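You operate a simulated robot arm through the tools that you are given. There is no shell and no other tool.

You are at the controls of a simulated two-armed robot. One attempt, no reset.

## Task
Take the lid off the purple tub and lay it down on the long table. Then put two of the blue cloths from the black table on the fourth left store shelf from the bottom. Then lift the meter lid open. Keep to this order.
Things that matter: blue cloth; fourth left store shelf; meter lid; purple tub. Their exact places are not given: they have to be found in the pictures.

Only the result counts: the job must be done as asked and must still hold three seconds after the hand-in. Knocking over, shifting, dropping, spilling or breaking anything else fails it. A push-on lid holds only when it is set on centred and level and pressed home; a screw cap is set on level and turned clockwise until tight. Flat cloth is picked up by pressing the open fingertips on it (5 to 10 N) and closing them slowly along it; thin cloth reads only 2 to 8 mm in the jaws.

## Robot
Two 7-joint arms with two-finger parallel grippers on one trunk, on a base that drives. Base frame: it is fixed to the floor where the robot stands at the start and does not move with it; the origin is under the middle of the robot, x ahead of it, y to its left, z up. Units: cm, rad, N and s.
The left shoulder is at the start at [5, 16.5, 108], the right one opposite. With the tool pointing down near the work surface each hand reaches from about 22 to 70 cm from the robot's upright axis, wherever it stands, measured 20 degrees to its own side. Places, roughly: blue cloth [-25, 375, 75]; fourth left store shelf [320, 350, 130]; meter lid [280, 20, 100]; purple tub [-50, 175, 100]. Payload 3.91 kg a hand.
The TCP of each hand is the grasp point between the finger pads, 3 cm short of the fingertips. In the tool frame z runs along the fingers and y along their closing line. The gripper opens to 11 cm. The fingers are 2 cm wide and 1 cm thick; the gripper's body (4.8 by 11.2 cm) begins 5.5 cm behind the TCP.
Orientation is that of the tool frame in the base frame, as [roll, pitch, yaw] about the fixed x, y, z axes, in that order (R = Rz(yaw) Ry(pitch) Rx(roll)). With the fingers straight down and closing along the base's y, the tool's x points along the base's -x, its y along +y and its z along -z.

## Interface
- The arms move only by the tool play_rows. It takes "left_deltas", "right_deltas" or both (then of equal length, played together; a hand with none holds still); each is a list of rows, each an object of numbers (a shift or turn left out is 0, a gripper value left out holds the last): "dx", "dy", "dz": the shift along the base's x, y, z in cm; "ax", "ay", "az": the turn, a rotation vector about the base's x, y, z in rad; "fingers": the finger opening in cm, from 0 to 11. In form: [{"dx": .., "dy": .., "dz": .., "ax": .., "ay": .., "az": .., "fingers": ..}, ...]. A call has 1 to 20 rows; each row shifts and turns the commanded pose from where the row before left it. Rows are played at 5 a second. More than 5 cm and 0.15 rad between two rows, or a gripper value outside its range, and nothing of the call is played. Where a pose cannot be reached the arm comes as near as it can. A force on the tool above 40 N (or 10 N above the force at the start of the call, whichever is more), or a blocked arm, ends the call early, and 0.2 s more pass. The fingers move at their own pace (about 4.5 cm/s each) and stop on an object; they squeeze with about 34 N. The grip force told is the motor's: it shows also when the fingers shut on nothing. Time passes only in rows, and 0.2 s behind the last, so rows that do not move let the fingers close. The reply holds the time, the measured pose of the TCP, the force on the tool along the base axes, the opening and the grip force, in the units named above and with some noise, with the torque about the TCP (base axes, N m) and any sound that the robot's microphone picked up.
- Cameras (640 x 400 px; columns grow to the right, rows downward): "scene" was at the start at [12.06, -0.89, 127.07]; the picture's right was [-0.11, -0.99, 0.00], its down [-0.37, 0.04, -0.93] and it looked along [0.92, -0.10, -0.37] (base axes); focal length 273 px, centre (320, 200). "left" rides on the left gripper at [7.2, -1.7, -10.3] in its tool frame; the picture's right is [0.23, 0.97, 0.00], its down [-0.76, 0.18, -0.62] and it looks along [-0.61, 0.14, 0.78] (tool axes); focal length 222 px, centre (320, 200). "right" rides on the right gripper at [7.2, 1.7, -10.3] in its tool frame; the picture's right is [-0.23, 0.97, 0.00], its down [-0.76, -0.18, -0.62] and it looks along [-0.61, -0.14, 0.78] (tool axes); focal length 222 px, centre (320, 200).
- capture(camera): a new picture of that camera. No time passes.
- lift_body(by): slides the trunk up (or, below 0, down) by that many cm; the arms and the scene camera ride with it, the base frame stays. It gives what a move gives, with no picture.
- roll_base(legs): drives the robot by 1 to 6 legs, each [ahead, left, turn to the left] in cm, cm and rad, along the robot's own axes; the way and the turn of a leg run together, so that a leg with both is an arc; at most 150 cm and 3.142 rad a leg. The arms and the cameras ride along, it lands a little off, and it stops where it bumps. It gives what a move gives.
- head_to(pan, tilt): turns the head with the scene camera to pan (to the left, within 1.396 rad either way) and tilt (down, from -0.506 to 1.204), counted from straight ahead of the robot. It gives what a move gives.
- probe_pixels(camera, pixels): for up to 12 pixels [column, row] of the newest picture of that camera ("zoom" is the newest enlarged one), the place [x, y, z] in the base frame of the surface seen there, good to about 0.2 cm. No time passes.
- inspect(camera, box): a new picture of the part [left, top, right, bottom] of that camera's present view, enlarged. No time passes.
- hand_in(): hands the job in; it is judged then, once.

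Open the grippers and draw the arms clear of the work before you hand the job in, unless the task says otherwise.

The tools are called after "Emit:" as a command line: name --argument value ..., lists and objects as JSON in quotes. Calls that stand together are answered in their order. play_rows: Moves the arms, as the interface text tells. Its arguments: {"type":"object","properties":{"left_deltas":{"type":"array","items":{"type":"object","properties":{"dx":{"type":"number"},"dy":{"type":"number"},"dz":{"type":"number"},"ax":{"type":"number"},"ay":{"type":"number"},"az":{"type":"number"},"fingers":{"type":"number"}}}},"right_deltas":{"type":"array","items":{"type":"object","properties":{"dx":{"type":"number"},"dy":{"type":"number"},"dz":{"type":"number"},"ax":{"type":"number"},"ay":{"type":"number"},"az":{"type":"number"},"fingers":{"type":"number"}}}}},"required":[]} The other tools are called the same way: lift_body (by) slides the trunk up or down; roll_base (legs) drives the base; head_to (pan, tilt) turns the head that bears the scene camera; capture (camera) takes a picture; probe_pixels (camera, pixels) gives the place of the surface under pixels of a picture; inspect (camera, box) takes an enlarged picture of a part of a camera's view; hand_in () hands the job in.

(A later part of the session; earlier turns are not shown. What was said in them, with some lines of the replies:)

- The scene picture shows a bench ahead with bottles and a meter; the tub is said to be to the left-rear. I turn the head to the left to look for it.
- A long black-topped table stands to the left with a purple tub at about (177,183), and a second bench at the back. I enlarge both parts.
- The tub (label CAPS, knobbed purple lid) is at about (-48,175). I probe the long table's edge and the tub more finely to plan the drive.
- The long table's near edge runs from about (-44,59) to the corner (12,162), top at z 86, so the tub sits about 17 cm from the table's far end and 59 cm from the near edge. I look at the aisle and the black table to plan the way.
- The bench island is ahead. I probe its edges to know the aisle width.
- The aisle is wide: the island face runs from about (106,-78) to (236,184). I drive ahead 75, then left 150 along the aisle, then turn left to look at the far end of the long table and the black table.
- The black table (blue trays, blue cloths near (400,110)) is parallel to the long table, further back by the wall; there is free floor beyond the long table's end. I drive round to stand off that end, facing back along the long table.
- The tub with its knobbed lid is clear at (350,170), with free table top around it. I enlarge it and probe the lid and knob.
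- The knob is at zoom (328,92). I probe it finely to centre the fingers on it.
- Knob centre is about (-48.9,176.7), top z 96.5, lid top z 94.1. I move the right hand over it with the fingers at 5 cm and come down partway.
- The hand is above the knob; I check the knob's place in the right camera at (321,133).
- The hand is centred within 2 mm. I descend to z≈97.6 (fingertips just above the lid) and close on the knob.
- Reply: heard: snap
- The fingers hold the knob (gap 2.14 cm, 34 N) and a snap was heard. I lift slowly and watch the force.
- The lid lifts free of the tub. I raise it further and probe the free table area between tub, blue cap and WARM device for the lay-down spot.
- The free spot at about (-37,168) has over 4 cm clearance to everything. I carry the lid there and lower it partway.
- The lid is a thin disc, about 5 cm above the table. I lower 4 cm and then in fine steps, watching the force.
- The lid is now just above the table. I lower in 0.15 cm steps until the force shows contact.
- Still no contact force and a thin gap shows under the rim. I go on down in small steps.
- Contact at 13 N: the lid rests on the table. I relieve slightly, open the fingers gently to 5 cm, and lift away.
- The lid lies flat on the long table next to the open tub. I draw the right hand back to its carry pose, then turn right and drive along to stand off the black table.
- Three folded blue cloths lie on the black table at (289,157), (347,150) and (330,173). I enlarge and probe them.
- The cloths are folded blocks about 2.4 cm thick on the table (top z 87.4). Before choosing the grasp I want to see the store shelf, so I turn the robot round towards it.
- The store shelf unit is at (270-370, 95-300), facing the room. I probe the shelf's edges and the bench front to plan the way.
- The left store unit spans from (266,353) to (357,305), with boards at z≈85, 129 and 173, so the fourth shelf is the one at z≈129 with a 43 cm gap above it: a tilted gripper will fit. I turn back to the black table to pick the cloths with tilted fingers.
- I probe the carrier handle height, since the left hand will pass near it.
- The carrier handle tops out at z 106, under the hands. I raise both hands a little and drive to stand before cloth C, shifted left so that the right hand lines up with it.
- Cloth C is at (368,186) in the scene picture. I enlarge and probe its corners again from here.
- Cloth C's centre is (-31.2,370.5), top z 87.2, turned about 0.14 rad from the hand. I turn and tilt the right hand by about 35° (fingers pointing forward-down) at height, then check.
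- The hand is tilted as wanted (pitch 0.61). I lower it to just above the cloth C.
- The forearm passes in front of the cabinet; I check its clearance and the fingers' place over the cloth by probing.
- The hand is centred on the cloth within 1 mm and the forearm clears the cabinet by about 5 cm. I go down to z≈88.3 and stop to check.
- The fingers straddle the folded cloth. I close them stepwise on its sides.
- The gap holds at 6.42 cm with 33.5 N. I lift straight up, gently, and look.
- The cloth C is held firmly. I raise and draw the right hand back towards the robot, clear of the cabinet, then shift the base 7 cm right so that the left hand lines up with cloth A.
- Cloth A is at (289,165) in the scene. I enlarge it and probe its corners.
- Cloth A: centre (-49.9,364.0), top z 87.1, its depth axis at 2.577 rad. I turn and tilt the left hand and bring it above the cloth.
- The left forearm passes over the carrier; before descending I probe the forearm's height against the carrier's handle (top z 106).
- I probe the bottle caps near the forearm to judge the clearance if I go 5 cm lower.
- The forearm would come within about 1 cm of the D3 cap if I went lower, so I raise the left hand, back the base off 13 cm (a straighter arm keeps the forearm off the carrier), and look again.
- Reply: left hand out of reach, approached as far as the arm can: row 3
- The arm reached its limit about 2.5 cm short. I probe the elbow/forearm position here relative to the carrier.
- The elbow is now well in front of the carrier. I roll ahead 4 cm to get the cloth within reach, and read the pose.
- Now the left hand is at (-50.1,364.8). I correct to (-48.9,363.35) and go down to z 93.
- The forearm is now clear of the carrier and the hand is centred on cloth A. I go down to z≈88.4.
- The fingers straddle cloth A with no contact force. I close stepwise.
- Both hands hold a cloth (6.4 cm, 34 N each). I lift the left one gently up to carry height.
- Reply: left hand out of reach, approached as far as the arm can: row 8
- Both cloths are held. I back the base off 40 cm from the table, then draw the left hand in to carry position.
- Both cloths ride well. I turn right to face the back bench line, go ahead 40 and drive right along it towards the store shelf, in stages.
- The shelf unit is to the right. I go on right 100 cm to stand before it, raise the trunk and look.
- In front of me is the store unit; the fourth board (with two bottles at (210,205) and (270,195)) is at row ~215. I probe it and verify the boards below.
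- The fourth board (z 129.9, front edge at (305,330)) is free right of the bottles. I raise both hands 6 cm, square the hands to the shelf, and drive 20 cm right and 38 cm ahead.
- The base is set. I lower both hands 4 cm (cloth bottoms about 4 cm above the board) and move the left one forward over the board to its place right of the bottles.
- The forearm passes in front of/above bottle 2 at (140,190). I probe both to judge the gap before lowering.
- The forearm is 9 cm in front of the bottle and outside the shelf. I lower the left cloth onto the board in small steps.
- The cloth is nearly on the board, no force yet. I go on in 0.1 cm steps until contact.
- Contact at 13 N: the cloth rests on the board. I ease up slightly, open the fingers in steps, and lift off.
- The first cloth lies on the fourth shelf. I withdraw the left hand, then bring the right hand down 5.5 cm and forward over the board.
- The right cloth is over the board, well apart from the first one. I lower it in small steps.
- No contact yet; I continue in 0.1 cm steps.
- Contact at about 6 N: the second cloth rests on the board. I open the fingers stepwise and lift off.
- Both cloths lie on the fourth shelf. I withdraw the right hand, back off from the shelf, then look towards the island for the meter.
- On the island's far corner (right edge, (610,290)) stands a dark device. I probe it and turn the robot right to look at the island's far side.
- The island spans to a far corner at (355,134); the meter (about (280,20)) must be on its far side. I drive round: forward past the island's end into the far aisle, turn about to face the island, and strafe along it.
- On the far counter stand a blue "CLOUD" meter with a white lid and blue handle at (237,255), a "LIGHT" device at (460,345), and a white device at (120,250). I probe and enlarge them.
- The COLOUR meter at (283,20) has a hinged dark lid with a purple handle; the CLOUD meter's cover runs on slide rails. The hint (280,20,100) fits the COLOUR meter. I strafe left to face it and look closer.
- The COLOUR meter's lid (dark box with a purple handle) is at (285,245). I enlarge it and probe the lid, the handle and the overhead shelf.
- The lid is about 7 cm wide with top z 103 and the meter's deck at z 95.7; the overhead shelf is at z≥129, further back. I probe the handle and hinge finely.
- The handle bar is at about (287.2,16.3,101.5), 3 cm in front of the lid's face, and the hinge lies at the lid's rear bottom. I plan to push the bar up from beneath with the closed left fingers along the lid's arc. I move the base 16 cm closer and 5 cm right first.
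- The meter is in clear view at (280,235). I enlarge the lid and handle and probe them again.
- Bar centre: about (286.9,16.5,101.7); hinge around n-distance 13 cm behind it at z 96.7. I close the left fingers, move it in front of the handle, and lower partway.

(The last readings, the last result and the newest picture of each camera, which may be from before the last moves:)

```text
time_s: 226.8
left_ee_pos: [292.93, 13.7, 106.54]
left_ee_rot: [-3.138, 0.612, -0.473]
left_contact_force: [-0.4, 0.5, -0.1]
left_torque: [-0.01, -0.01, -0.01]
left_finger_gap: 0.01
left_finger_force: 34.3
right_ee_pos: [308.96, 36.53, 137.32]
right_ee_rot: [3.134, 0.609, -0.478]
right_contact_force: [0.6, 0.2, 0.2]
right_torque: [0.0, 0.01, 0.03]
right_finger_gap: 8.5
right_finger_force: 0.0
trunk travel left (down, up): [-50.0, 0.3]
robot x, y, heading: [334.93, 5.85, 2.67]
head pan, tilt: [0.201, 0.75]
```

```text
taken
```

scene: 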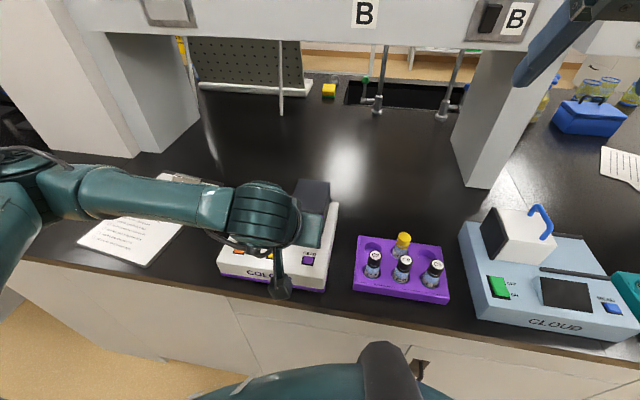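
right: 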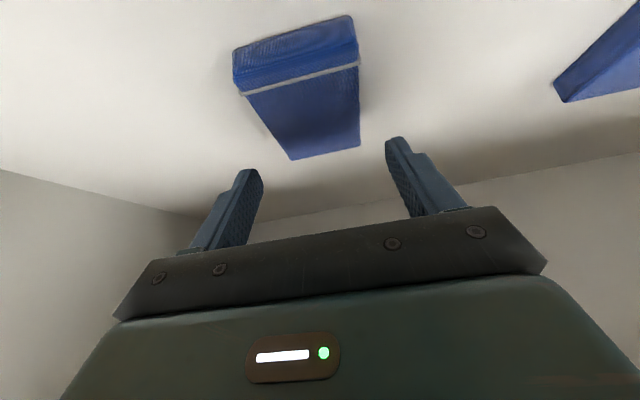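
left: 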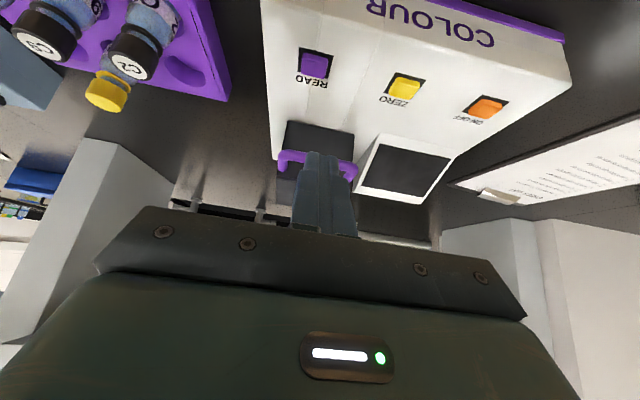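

The closed fingers are centred on the handle laterally, about 5 cm above the needed height. I lower to z≈101.4 in front of the bar and look.

Emit:
play_rows --left_deltas '[{"dz": -2.5}, {"dz": -1.6}, {"dz": -1.0}, {}]'

Emit:
capture --camera "left"

Emit:
inspect --camera "scene" --box '[210, 160, 370, 300]'

```text
time_s: 227.8
left_ee_pos: [292.66, 13.46, 101.49]
left_ee_rot: [3.141, 0.612, -0.471]
left_contact_force: [0.1, -0.3, 0.0]
left_torque: [0.03, 0.02, 0.0]
left_finger_gap: 0.01
left_finger_force: 34.2
right_ee_pos: [308.83, 36.66, 137.36]
right_ee_rot: [3.134, 0.608, -0.478]
right_contact_force: [0.6, -0.3, 0.1]
right_torque: [-0.03, 0.03, 0.02]
right_finger_gap: 8.47
right_finger_force: 0.0
trunk travel left (down, up): [-50.0, 0.3]
robot x, y, heading: [335.12, 5.58, 2.667]
head pan, tilt: [0.201, 0.75]
```

```text
taken
```

left: 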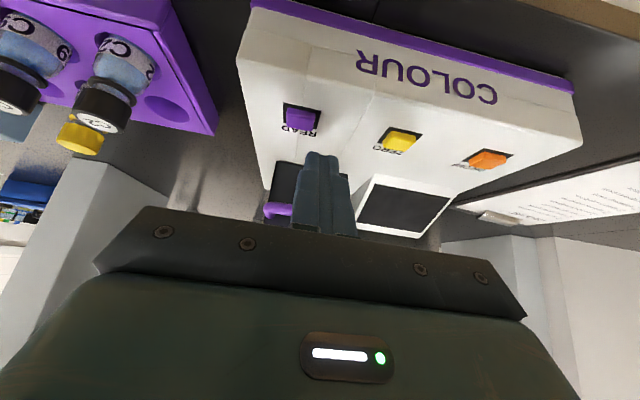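

```text
2.86 times, centred on (290, 230) of scene
```

zoom: 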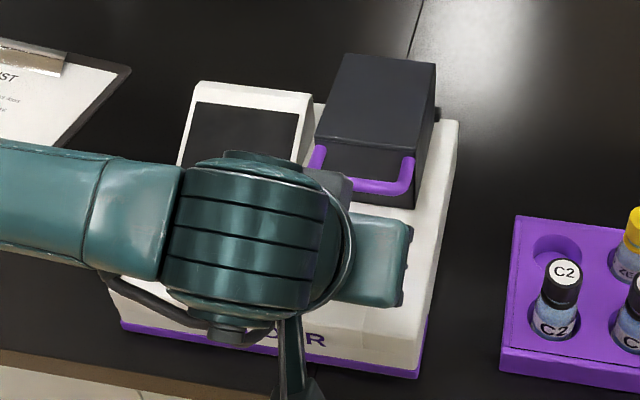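

The fingers are in front of and just below the bar (TCP n≈3.7 cm ahead of the contact). I move forward 3.5 cm so that the tip goes under the bar, then check.

Emit:
play_rows --left_deltas '[{"dx": -1.33, "dy": 0.69}, {"dx": -1.1, "dy": 0.57}, {"dx": -0.67, "dy": 0.35}, {}]'

Emit:
capture --camera "left"

Emit:
inspect --camera "scene" --box '[210, 160, 370, 300]'

```text
time_s: 228.8
left_ee_pos: [289.73, 14.9, 101.54]
left_ee_rot: [-3.14, 0.613, -0.473]
left_contact_force: [-0.8, 0.0, -0.7]
left_torque: [0.0, -0.02, 0.0]
left_finger_gap: 0.0
left_finger_force: 33.7
right_ee_pos: [308.91, 36.64, 137.43]
right_ee_rot: [3.134, 0.61, -0.479]
right_contact_force: [0.2, 0.1, 1.3]
right_torque: [-0.01, 0.02, 0.01]
right_finger_gap: 8.5
right_finger_force: 0.0
trunk travel left (down, up): [-50.0, 0.3]
robot x, y, heading: [335.33, 5.69, 2.675]
head pan, tilt: [0.201, 0.75]
```

```text
taken
```

left: 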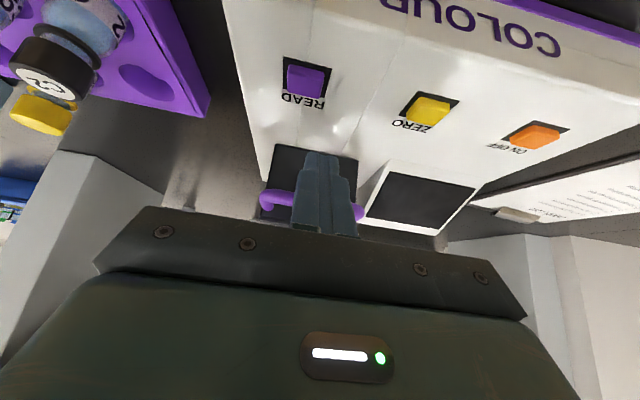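

```text
2.86 times, centred on (290, 230) of scene
```

zoom: 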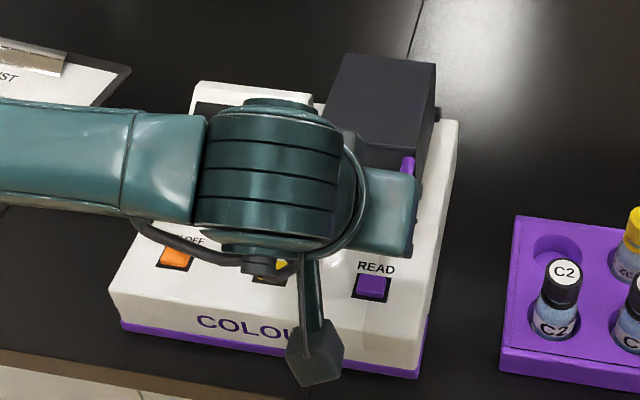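

The finger tip is under the bar with no contact yet. I move into contact (forward-up) and lift the first bit of the arc.

Emit:
play_rows --left_deltas '[{"dx": -0.75, "dy": 0.39, "dz": 0.6}, {"dx": -0.53, "dy": 0.28, "dz": 1.25}, {"dx": -0.58, "dy": 0.3, "dz": 1.25}, {}]'

Emit:
capture --camera "left"

Emit:
inspect --camera "scene" --box '[210, 160, 370, 300]'

```text
time_s: 229.8
left_ee_pos: [287.84, 15.96, 104.81]
left_ee_rot: [3.141, 0.612, -0.473]
left_contact_force: [0.4, -0.6, 0.3]
left_torque: [-0.01, 0.02, -0.01]
left_finger_gap: 0.0
left_finger_force: 34.0
right_ee_pos: [308.8, 36.62, 137.42]
right_ee_rot: [3.135, 0.61, -0.477]
right_contact_force: [1.3, 0.1, 0.5]
right_torque: [0.04, 0.01, 0.02]
right_finger_gap: 8.5
right_finger_force: 0.0
trunk travel left (down, up): [-50.0, 0.3]
robot x, y, heading: [334.84, 5.56, 2.667]
head pan, tilt: [0.201, 0.75]
```

```text
taken
```

left: 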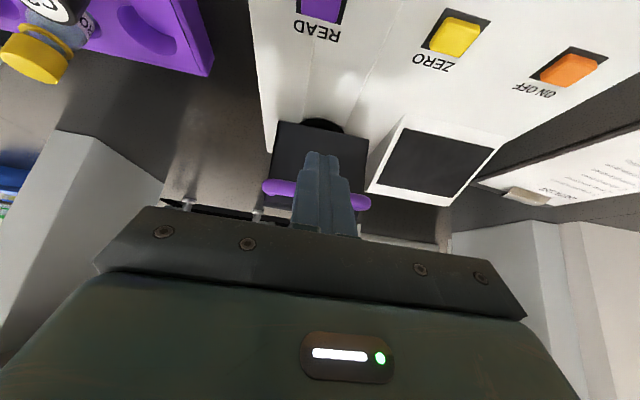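

```text
2.86 times, centred on (290, 230) of scene
```

zoom: 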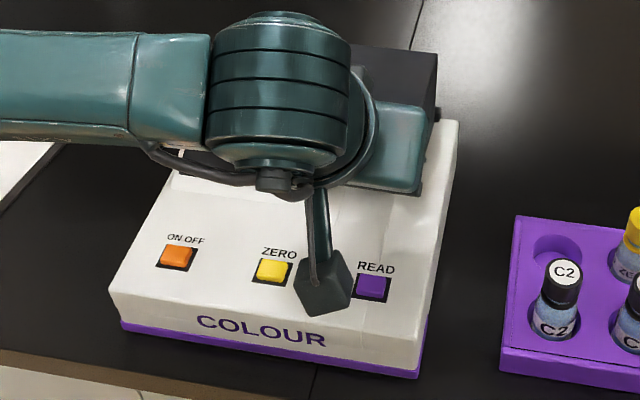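

The left camera shows the lid lifting (the dark well appears under it at (320,125)). I follow the arc further.

Emit:
play_rows --left_deltas '[{"dx": -0.72, "dy": 0.37, "dz": 1.13}, {"dx": -0.83, "dy": 0.43, "dz": 1.05}, {"dx": -0.91, "dy": 0.47, "dz": 0.95}, {"dx": -0.99, "dy": 0.52, "dz": 0.84}, {}]'

Emit:
capture --camera "left"

Emit:
inspect --camera "scene" --box '[210, 130, 370, 270]'

```text
time_s: 231.0
left_ee_pos: [284.39, 17.85, 108.84]
left_ee_rot: [-3.141, 0.613, -0.473]
left_contact_force: [0.6, -0.3, -0.6]
left_torque: [-0.03, 0.02, 0.0]
left_finger_gap: 0.01
left_finger_force: 34.2
right_ee_pos: [308.8, 36.55, 137.35]
right_ee_rot: [3.135, 0.61, -0.478]
right_contact_force: [-0.4, 0.2, 0.3]
right_torque: [0.01, 0.0, 0.01]
right_finger_gap: 8.48
right_finger_force: 0.2
trunk travel left (down, up): [-50.0, 0.3]
robot x, y, heading: [334.97, 5.74, 2.663]
head pan, tilt: [0.201, 0.75]
```

```text
taken
```

left: 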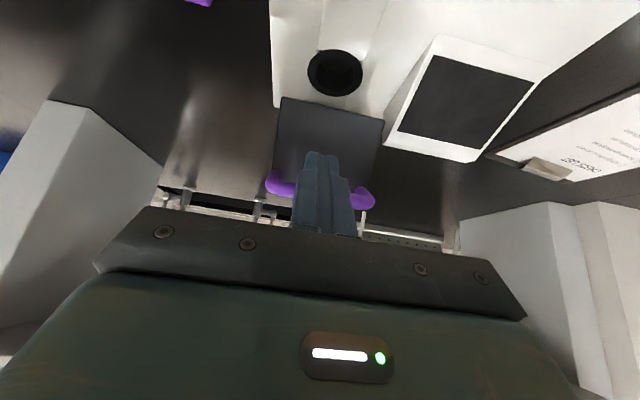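

```text
2.86 times, centred on (290, 200) of scene
```

zoom: 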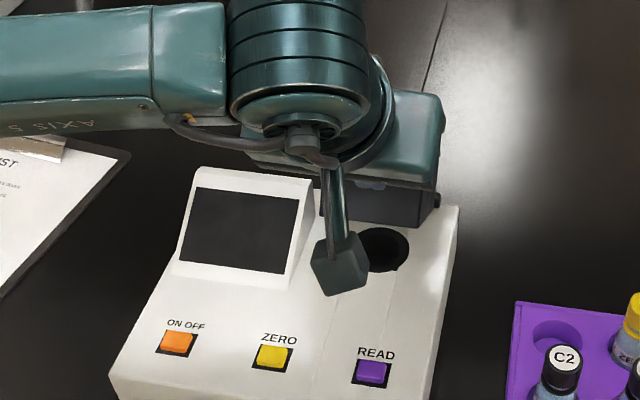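

The well is uncovered and the lid is about 35-40° up. I continue the arc up to about 60°.

Emit:
play_rows --left_deltas '[{"dx": -1.06, "dy": 0.55, "dz": 0.72}, {"dx": -1.11, "dy": 0.58, "dz": 0.6}, {"dx": -1.17, "dy": 0.61, "dz": 0.48}, {"dx": -1.2, "dy": 0.62, "dz": 0.34}, {}]'

Emit:
capture --camera "left"

Emit:
inspect --camera "scene" --box '[210, 130, 370, 270]'

```text
time_s: 232.2
left_ee_pos: [280.04, 19.9, 110.86]
left_ee_rot: [3.141, 0.614, -0.473]
left_contact_force: [0.6, -0.4, 0.3]
left_torque: [0.0, -0.01, -0.02]
left_finger_gap: 0.04
left_finger_force: 34.7
right_ee_pos: [308.88, 36.58, 137.38]
right_ee_rot: [3.135, 0.607, -0.477]
right_contact_force: [0.1, 0.3, 0.0]
right_torque: [-0.02, 0.01, -0.01]
right_finger_gap: 8.5
right_finger_force: 0.1
trunk travel left (down, up): [-50.0, 0.3]
robot x, y, heading: [335.09, 6.08, 2.664]
head pan, tilt: [0.201, 0.75]
```

```text
taken
```

left: 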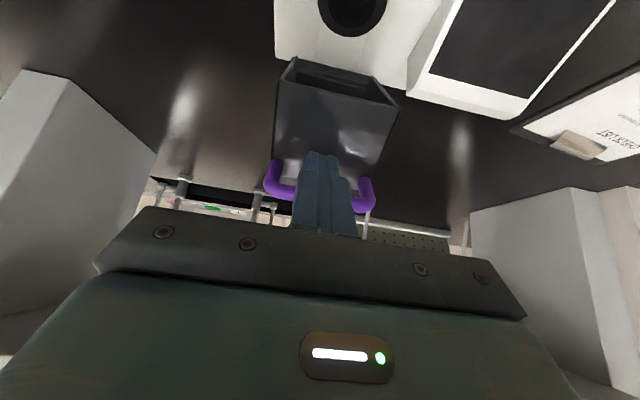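

```text
2.86 times, centred on (290, 200) of scene
```

zoom: 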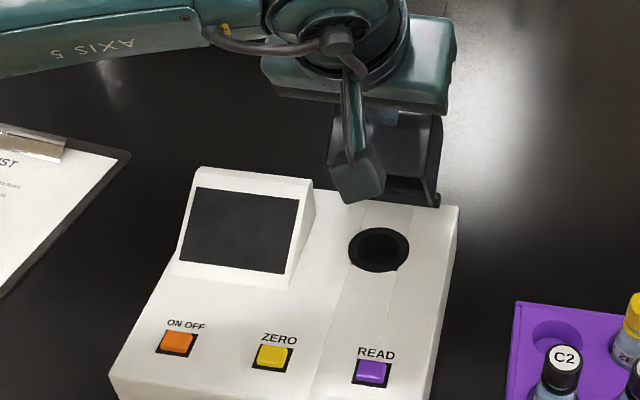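

The lid is about 60° up. I push it on towards and past the vertical, with small z allowance, and check force.

Emit:
play_rows --left_deltas '[{"dx": -1.23, "dy": 0.63, "dz": 0.25}, {"dx": -1.23, "dy": 0.64, "dz": 0.15}, {"dx": -1.23, "dy": 0.64, "dz": 0.0}, {"dx": -1.23, "dy": 0.64, "dz": -0.1}, {}]'

Emit:
capture --camera "left"

Emit:
inspect --camera "scene" --box '[210, 130, 370, 270]'

```text
time_s: 233.4
left_ee_pos: [274.98, 22.51, 111.2]
left_ee_rot: [3.141, 0.613, -0.473]
left_contact_force: [-0.4, 0.1, 0.4]
left_torque: [0.02, -0.01, 0.01]
left_finger_gap: 0.0
left_finger_force: 33.3
right_ee_pos: [308.84, 36.6, 137.47]
right_ee_rot: [3.135, 0.609, -0.478]
right_contact_force: [-0.5, -0.4, -0.2]
right_torque: [0.03, 0.01, -0.04]
right_finger_gap: 8.48
right_finger_force: 0.0
trunk travel left (down, up): [-50.0, 0.3]
robot x, y, heading: [334.86, 5.64, 2.673]
head pan, tilt: [0.201, 0.75]
```

```text
taken
```

left: 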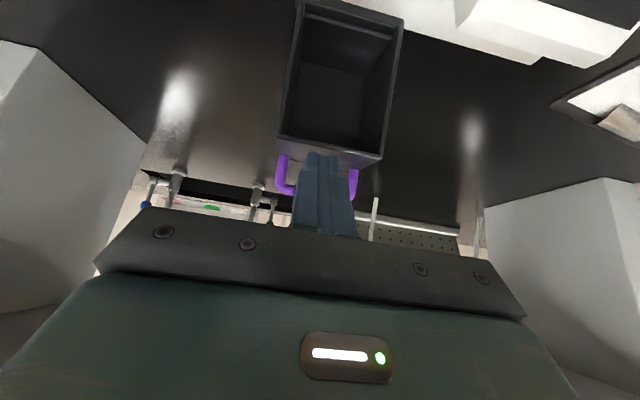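

```text
2.86 times, centred on (290, 200) of scene
```

zoom: 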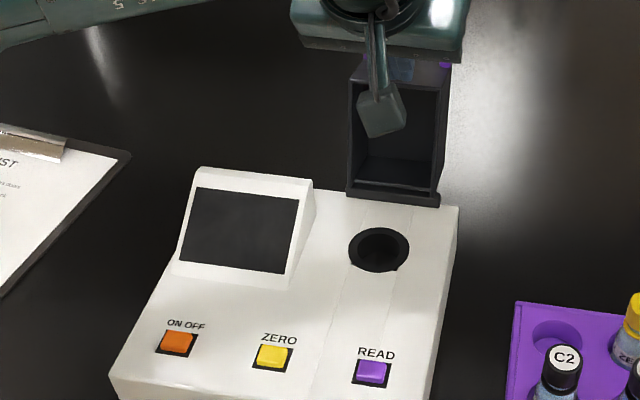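

The lid stands near 80-85°. I push a little further past vertical, watching for the stop.

Emit:
play_rows --left_deltas '[{"dx": -1.2, "dy": 0.62, "dz": -0.1}, {"dx": -1.2, "dy": 0.62, "dz": -0.2}, {}]'

Emit:
capture --camera "left"

Emit:
inspect --camera "scene" --box '[210, 130, 370, 270]'

```text
time_s: 234.2
left_ee_pos: [272.71, 23.68, 110.89]
left_ee_rot: [-3.141, 0.613, -0.472]
left_contact_force: [0.1, -0.2, -0.5]
left_torque: [-0.02, 0.03, 0.02]
left_finger_gap: 0.0
left_finger_force: 34.0
right_ee_pos: [308.87, 36.48, 137.39]
right_ee_rot: [3.133, 0.609, -0.479]
right_contact_force: [0.0, -0.5, 0.5]
right_torque: [0.0, -0.02, -0.05]
right_finger_gap: 8.49
right_finger_force: 0.1
trunk travel left (down, up): [-50.0, 0.3]
robot x, y, heading: [335.06, 5.72, 2.668]
head pan, tilt: [0.201, 0.75]
```

```text
taken
```

left: 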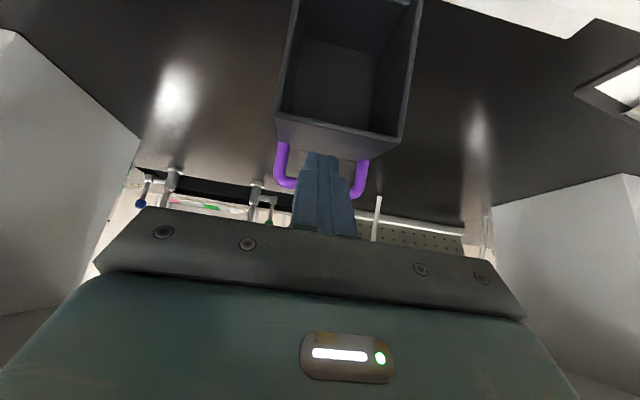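

```text
2.86 times, centred on (290, 200) of scene
```

zoom: 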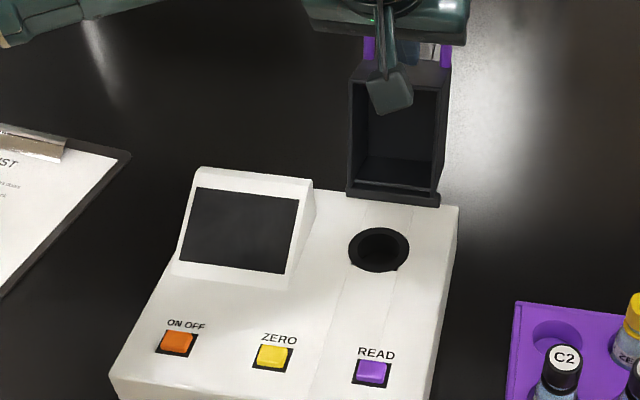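

The lid now stands around 90°, still moving freely. I push two more small steps to find the stop.

Emit:
play_rows --left_deltas '[{"dx": -1.15, "dy": 0.6, "dz": -0.3}, {"dx": -1.1, "dy": 0.57, "dz": -0.4}, {}]'

Emit:
capture --camera "left"

Emit:
inspect --camera "scene" --box '[230, 110, 370, 230]'

```text
time_s: 235.0
left_ee_pos: [270.37, 24.88, 110.25]
left_ee_rot: [-3.142, 0.612, -0.474]
left_contact_force: [0.6, 0.4, 0.9]
left_torque: [-0.02, 0.0, -0.02]
left_finger_gap: 0.0
left_finger_force: 34.2
right_ee_pos: [308.95, 36.55, 137.35]
right_ee_rot: [3.134, 0.608, -0.478]
right_contact_force: [1.0, -0.3, -0.2]
right_torque: [0.01, 0.01, -0.01]
right_finger_gap: 8.5
right_finger_force: 0.1
trunk travel left (down, up): [-50.0, 0.3]
robot x, y, heading: [334.76, 5.87, 2.672]
head pan, tilt: [0.201, 0.75]
```

```text
taken
```

left: 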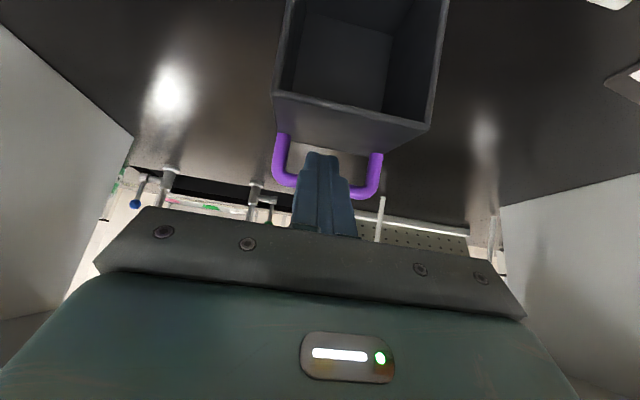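

```text
3.33 times, centred on (300, 170) of scene
```

zoom: 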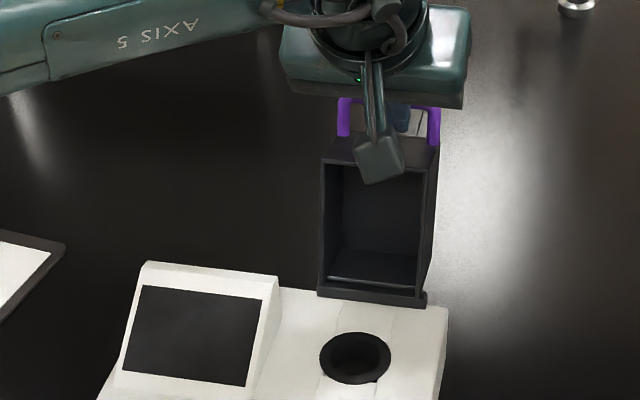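

I probe the lid's rim and handle to measure its opening angle.

Emit:
probe_pixels --camera "zoom" --pixels '[[323, 165], [432, 177], [320, 288], [420, 298], [343, 125], [434, 140], [345, 145], [430, 155], [412, 122]]'

Emit:
probe_pixels --camera "left" --pixels '[[280, 96], [420, 122], [282, 170], [375, 185], [300, 120], [400, 145], [285, 10], [435, 60]]'

```text
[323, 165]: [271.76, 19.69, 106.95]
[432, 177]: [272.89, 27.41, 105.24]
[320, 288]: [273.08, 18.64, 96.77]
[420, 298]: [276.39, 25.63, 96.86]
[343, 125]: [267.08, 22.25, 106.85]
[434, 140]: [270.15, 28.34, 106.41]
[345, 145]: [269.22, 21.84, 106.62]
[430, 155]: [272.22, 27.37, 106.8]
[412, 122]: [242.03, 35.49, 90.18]
```

```text
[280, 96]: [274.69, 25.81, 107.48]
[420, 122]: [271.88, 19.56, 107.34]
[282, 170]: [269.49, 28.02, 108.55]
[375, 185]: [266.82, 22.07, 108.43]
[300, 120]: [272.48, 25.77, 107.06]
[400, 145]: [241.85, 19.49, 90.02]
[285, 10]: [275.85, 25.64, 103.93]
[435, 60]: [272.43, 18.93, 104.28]
```

The rim leans about 9° past vertical (lid ≈99° open). I push a little more to see if the stop is reached.

Emit:
play_rows --left_deltas '[{"dx": -0.6, "dy": 0.31, "dz": -0.1}, {"dx": -0.6, "dy": 0.31, "dz": -0.1}, {"dx": -0.6, "dy": 0.31, "dz": -0.1}, {}]'

Emit:
inspect --camera "scene" --box '[230, 110, 370, 230]'

Emit:
capture --camera "left"

```text
time_s: 235.7
left_ee_pos: [269.76, 25.34, 109.16]
left_ee_rot: [3.14, 0.591, -0.479]
left_contact_force: [10.5, -4.6, -2.3]
left_torque: [-0.09, -0.13, 0.04]
left_finger_gap: 0.0
left_finger_force: 33.7
right_ee_pos: [308.84, 36.5, 137.31]
right_ee_rot: [3.135, 0.61, -0.478]
right_contact_force: [-0.2, 1.0, -0.1]
right_torque: [0.0, -0.01, 0.01]
right_finger_gap: 8.5
right_finger_force: 0.1
trunk travel left (down, up): [-50.0, 0.3]
robot x, y, heading: [335.37, 5.77, 2.663]
head pan, tilt: [0.201, 0.75]
stopped in row 3 (left hand): the force on the tool passed its limit at 44 N (the readings are from after the stop); the commanded pose is now the measured one
```

```text
3.33 times, centred on (300, 170) of scene
```

zoom: 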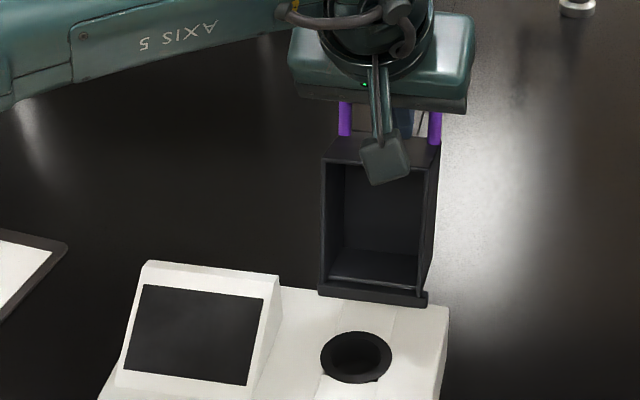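

```text
taken
```

left: 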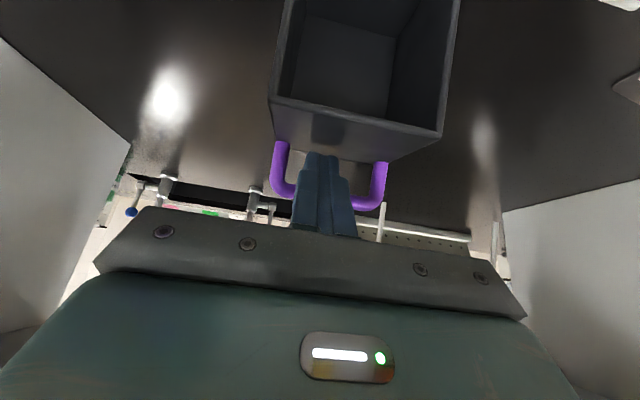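

The stop was reached (44 N), so the lid is fully open at about 100°. I back the fingers straight off toward the robot.

Emit:
play_rows --left_deltas '[{"dx": 0.6, "dy": -0.31}, {"dx": 1.3, "dy": -0.67}, {"dx": 2.2, "dy": -1.1}, {"dx": 3.0, "dy": -1.5}, {"dx": 3.0, "dy": -1.5}, {}]'

Emit:
inspect --camera "scene" --box '[210, 110, 370, 270]'

Emit:
capture --camera "left"

```text
time_s: 236.5
left_ee_pos: [272.96, 23.52, 110.47]
left_ee_rot: [-3.137, 0.622, -0.471]
left_contact_force: [0.1, -0.2, -0.6]
left_torque: [0.0, -0.06, -0.02]
left_finger_gap: 0.0
left_finger_force: 34.3
right_ee_pos: [308.71, 36.58, 137.33]
right_ee_rot: [3.136, 0.606, -0.478]
right_contact_force: [-0.9, 0.2, -0.6]
right_torque: [0.04, 0.01, 0.02]
right_finger_gap: 8.53
right_finger_force: 0.1
trunk travel left (down, up): [-50.0, 0.3]
robot x, y, heading: [334.73, 5.76, 2.669]
head pan, tilt: [0.201, 0.75]
stopped in row 4 (left hand): the force on the tool passed its limit at 46 N (the readings are from after the stop); the commanded pose is now the measured one
```

```text
2.50 times, centred on (290, 190) of scene
```

zoom: 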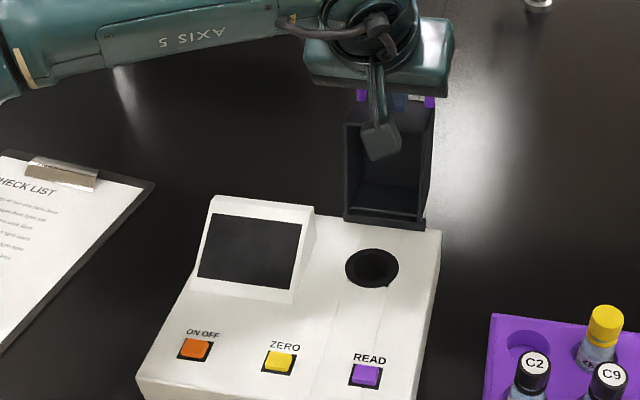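

```text
taken
```

left: 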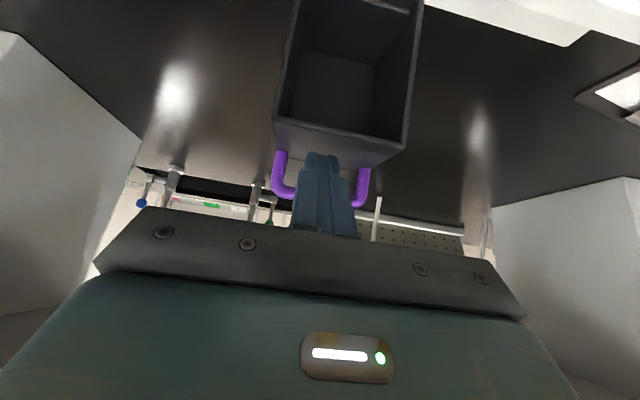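

The retreat was stopped at 46 N: the finger tip dragged on the lid's (now top) face. I withdraw along the finger axis instead (up and back), in small steps.

Emit:
play_rows --left_deltas '[{"dx": 0.25, "dy": -0.13, "dz": 0.41}, {"dx": 0.51, "dy": -0.26, "dz": 0.82}, {"dx": 1.02, "dy": -0.53, "dz": 1.64}, {"dx": 1.53, "dy": -0.79, "dz": 2.46}, {}]'

Emit:
inspect --camera "scene" --box '[210, 90, 370, 250]'

Emit:
capture --camera "left"

```text
time_s: 237.7
left_ee_pos: [276.58, 21.7, 115.9]
left_ee_rot: [-3.135, 0.622, -0.471]
left_contact_force: [-0.2, -0.6, -0.1]
left_torque: [0.01, -0.02, 0.0]
left_finger_gap: 0.01
left_finger_force: 33.7
right_ee_pos: [308.87, 36.63, 137.26]
right_ee_rot: [3.136, 0.608, -0.477]
right_contact_force: [0.7, -0.3, 0.9]
right_torque: [-0.02, 0.0, 0.01]
right_finger_gap: 8.5
right_finger_force: 0.1
trunk travel left (down, up): [-50.0, 0.3]
robot x, y, heading: [335.13, 5.75, 2.667]
head pan, tilt: [0.201, 0.75]
```

```text
2.50 times, centred on (290, 170) of scene
```

zoom: 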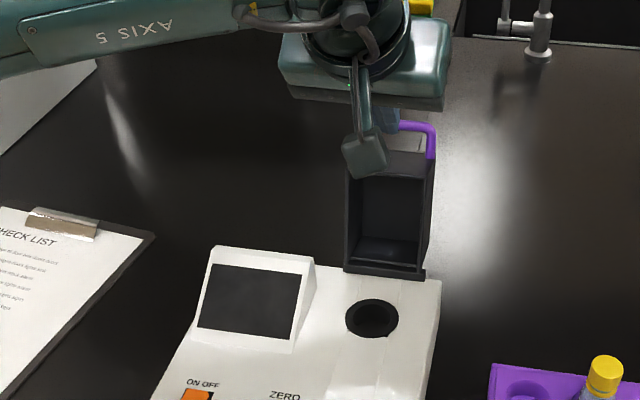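

```text
taken
```

left: 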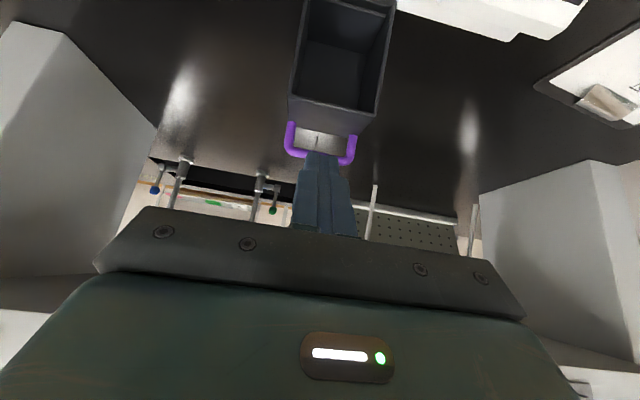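

The fingers are out and the lid stays up. I raise the left hand further back and measure the lid.

Emit:
play_rows --left_deltas '[{"dx": 2, "dy": -1, "dz": 3}, {"dx": 2, "dy": -1, "dz": 3.5}, {"dx": 2, "dy": -1.5, "dz": 3.5}, {"dx": 2, "dy": -3, "dz": 3}, {"dx": 1, "dy": -3, "dz": 3}, {}]'

Emit:
capture --camera "scene"

Emit:
inspect --camera "scene" --box '[260, 130, 360, 230]'

```text
time_s: 239.1
left_ee_pos: [285.31, 12.61, 131.87]
left_ee_rot: [-3.135, 0.623, -0.47]
left_contact_force: [0.7, -0.8, -0.3]
left_torque: [-0.01, 0.0, -0.01]
left_finger_gap: 0.0
left_finger_force: 34.0
right_ee_pos: [308.93, 36.57, 137.33]
right_ee_rot: [3.133, 0.609, -0.476]
right_contact_force: [0.0, 1.2, 0.1]
right_torque: [-0.01, -0.02, 0.03]
right_finger_gap: 8.47
right_finger_force: 0.0
trunk travel left (down, up): [-50.0, 0.3]
robot x, y, heading: [334.93, 5.74, 2.666]
head pan, tilt: [0.201, 0.75]
```

```text
taken
```

scene: 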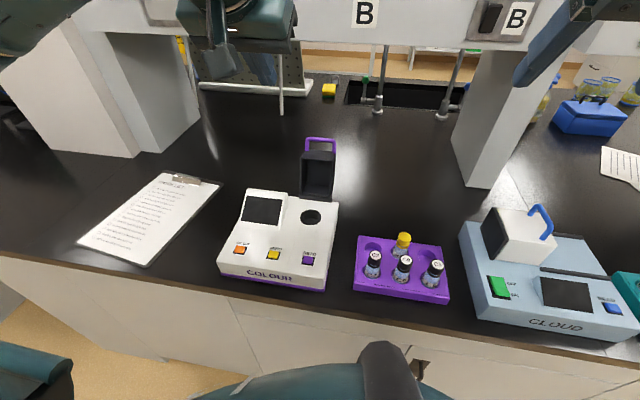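

```text
4.00 times, centred on (310, 180) of scene
```

zoom: 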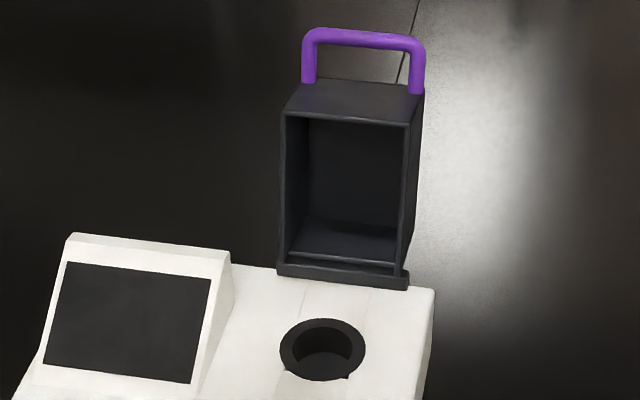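

The lid stands open by itself and the meter looks unmoved. I probe the rim to get the current angle.

Emit:
probe_pixels --camera "zoom" --pixels '[[283, 112], [408, 125], [280, 268], [405, 280], [310, 60], [416, 70], [360, 38], [350, 95], [285, 200], [410, 200]]'

Emit:
probe_pixels --camera "scene" --pixels '[[222, 272], [322, 290], [335, 206], [270, 278]]'

```text
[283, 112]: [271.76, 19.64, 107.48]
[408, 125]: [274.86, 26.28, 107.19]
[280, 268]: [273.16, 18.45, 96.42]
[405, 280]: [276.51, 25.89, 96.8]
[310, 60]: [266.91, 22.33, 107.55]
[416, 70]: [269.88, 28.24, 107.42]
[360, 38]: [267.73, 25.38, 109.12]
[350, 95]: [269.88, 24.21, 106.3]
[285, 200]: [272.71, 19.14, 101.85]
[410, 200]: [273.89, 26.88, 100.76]
```

```text
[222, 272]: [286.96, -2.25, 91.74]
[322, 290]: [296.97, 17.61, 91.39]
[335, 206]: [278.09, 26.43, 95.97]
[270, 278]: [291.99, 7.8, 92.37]
```

The lid is at its stop (about 100°, leaning back past vertical) and holds. I open the left gripper, back the base away from the island, and take a last look.

Emit:
play_rows --left_deltas '[{"dz": 3, "dx": 2, "dy": -1, "fingers": 8}, {"dz": 2, "dx": 2, "dy": -1}, {}, {}]'

Emit:
roll_base --legs '[[-25, 0, 0]]'

Emit:
capture --camera "scene"

```text
time_s: 240.1
left_ee_pos: [289.59, 10.33, 137.19]
left_ee_rot: [-3.137, 0.622, -0.472]
left_contact_force: [0.0, -0.1, 0.6]
left_torque: [-0.03, 0.03, 0.0]
left_finger_gap: 8.01
left_finger_force: 0.0
right_ee_pos: [308.86, 36.65, 137.43]
right_ee_rot: [3.134, 0.607, -0.477]
right_contact_force: [-0.4, 0.2, 0.6]
right_torque: [0.02, 0.02, 0.01]
right_finger_gap: 8.52
right_finger_force: 0.0
trunk travel left (down, up): [-50.0, 0.3]
robot x, y, heading: [334.79, 5.51, 2.667]
head pan, tilt: [0.201, 0.75]
```

```text
time_s: 241.9
left_ee_pos: [311.77, -1.18, 136.98]
left_ee_rot: [-3.137, 0.621, -0.467]
left_contact_force: [1.1, -0.6, 0.6]
left_torque: [-0.02, 0.0, 0.05]
left_finger_gap: 8.01
left_finger_force: 0.0
right_ee_pos: [331.18, 25.01, 137.34]
right_ee_rot: [3.135, 0.609, -0.476]
right_contact_force: [0.3, -0.3, -0.1]
right_torque: [0.03, 0.02, -0.05]
right_finger_gap: 8.51
right_finger_force: 0.1
trunk travel left (down, up): [-50.0, 0.3]
robot x, y, heading: [357.54, -5.46, 2.668]
head pan, tilt: [0.201, 0.75]
```

```text
taken
```

scene: 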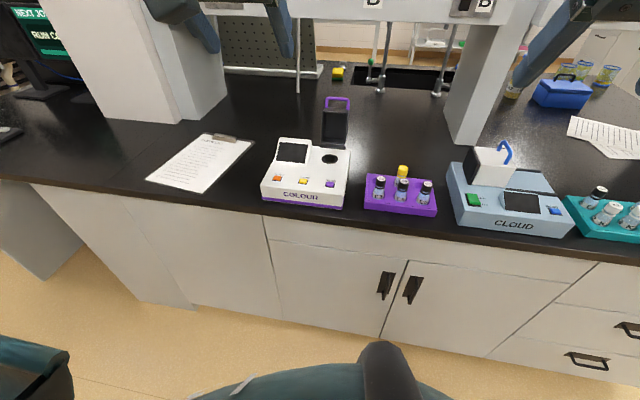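

The meter lid is open at (335,120), both grippers are empty and clear, the two cloths are on the fourth shelf, and the tub's lid lies on the long table. I hand the job in.

Emit:
hand_in

```text
The job is handed in.
```

I did all three parts in the order asked and handed the job in. I got no verdict back, so the results below are from my own pictures and readings.

- **Purple tub lid:** It is off the tub and lies flat, knob up, on the long table about 15 cm from the open tub.
- **Blue cloths:** Two of the three cloths from the black table lie side by side on the fourth left store shelf from the bottom, to the right of the two bottles there. The third cloth stays on the black table.
- **Meter lid:** I took this to be the dark hinged lid with the purple handle on the COLOUR meter, which matches the place you gave. It stands open at about 100°, leaning back against its stop, and stays up by itself.

While I opened the meter lid, the tool force passed its 40 N limit twice. It reached 44 N when the lid met its stop, and 46 N when the fingertip dragged on the lid as I backed off. The lid stayed open, and the meter looked unmoved in the pictures before and after.

Both grippers ended empty and open, with the arms drawn back from the meter.
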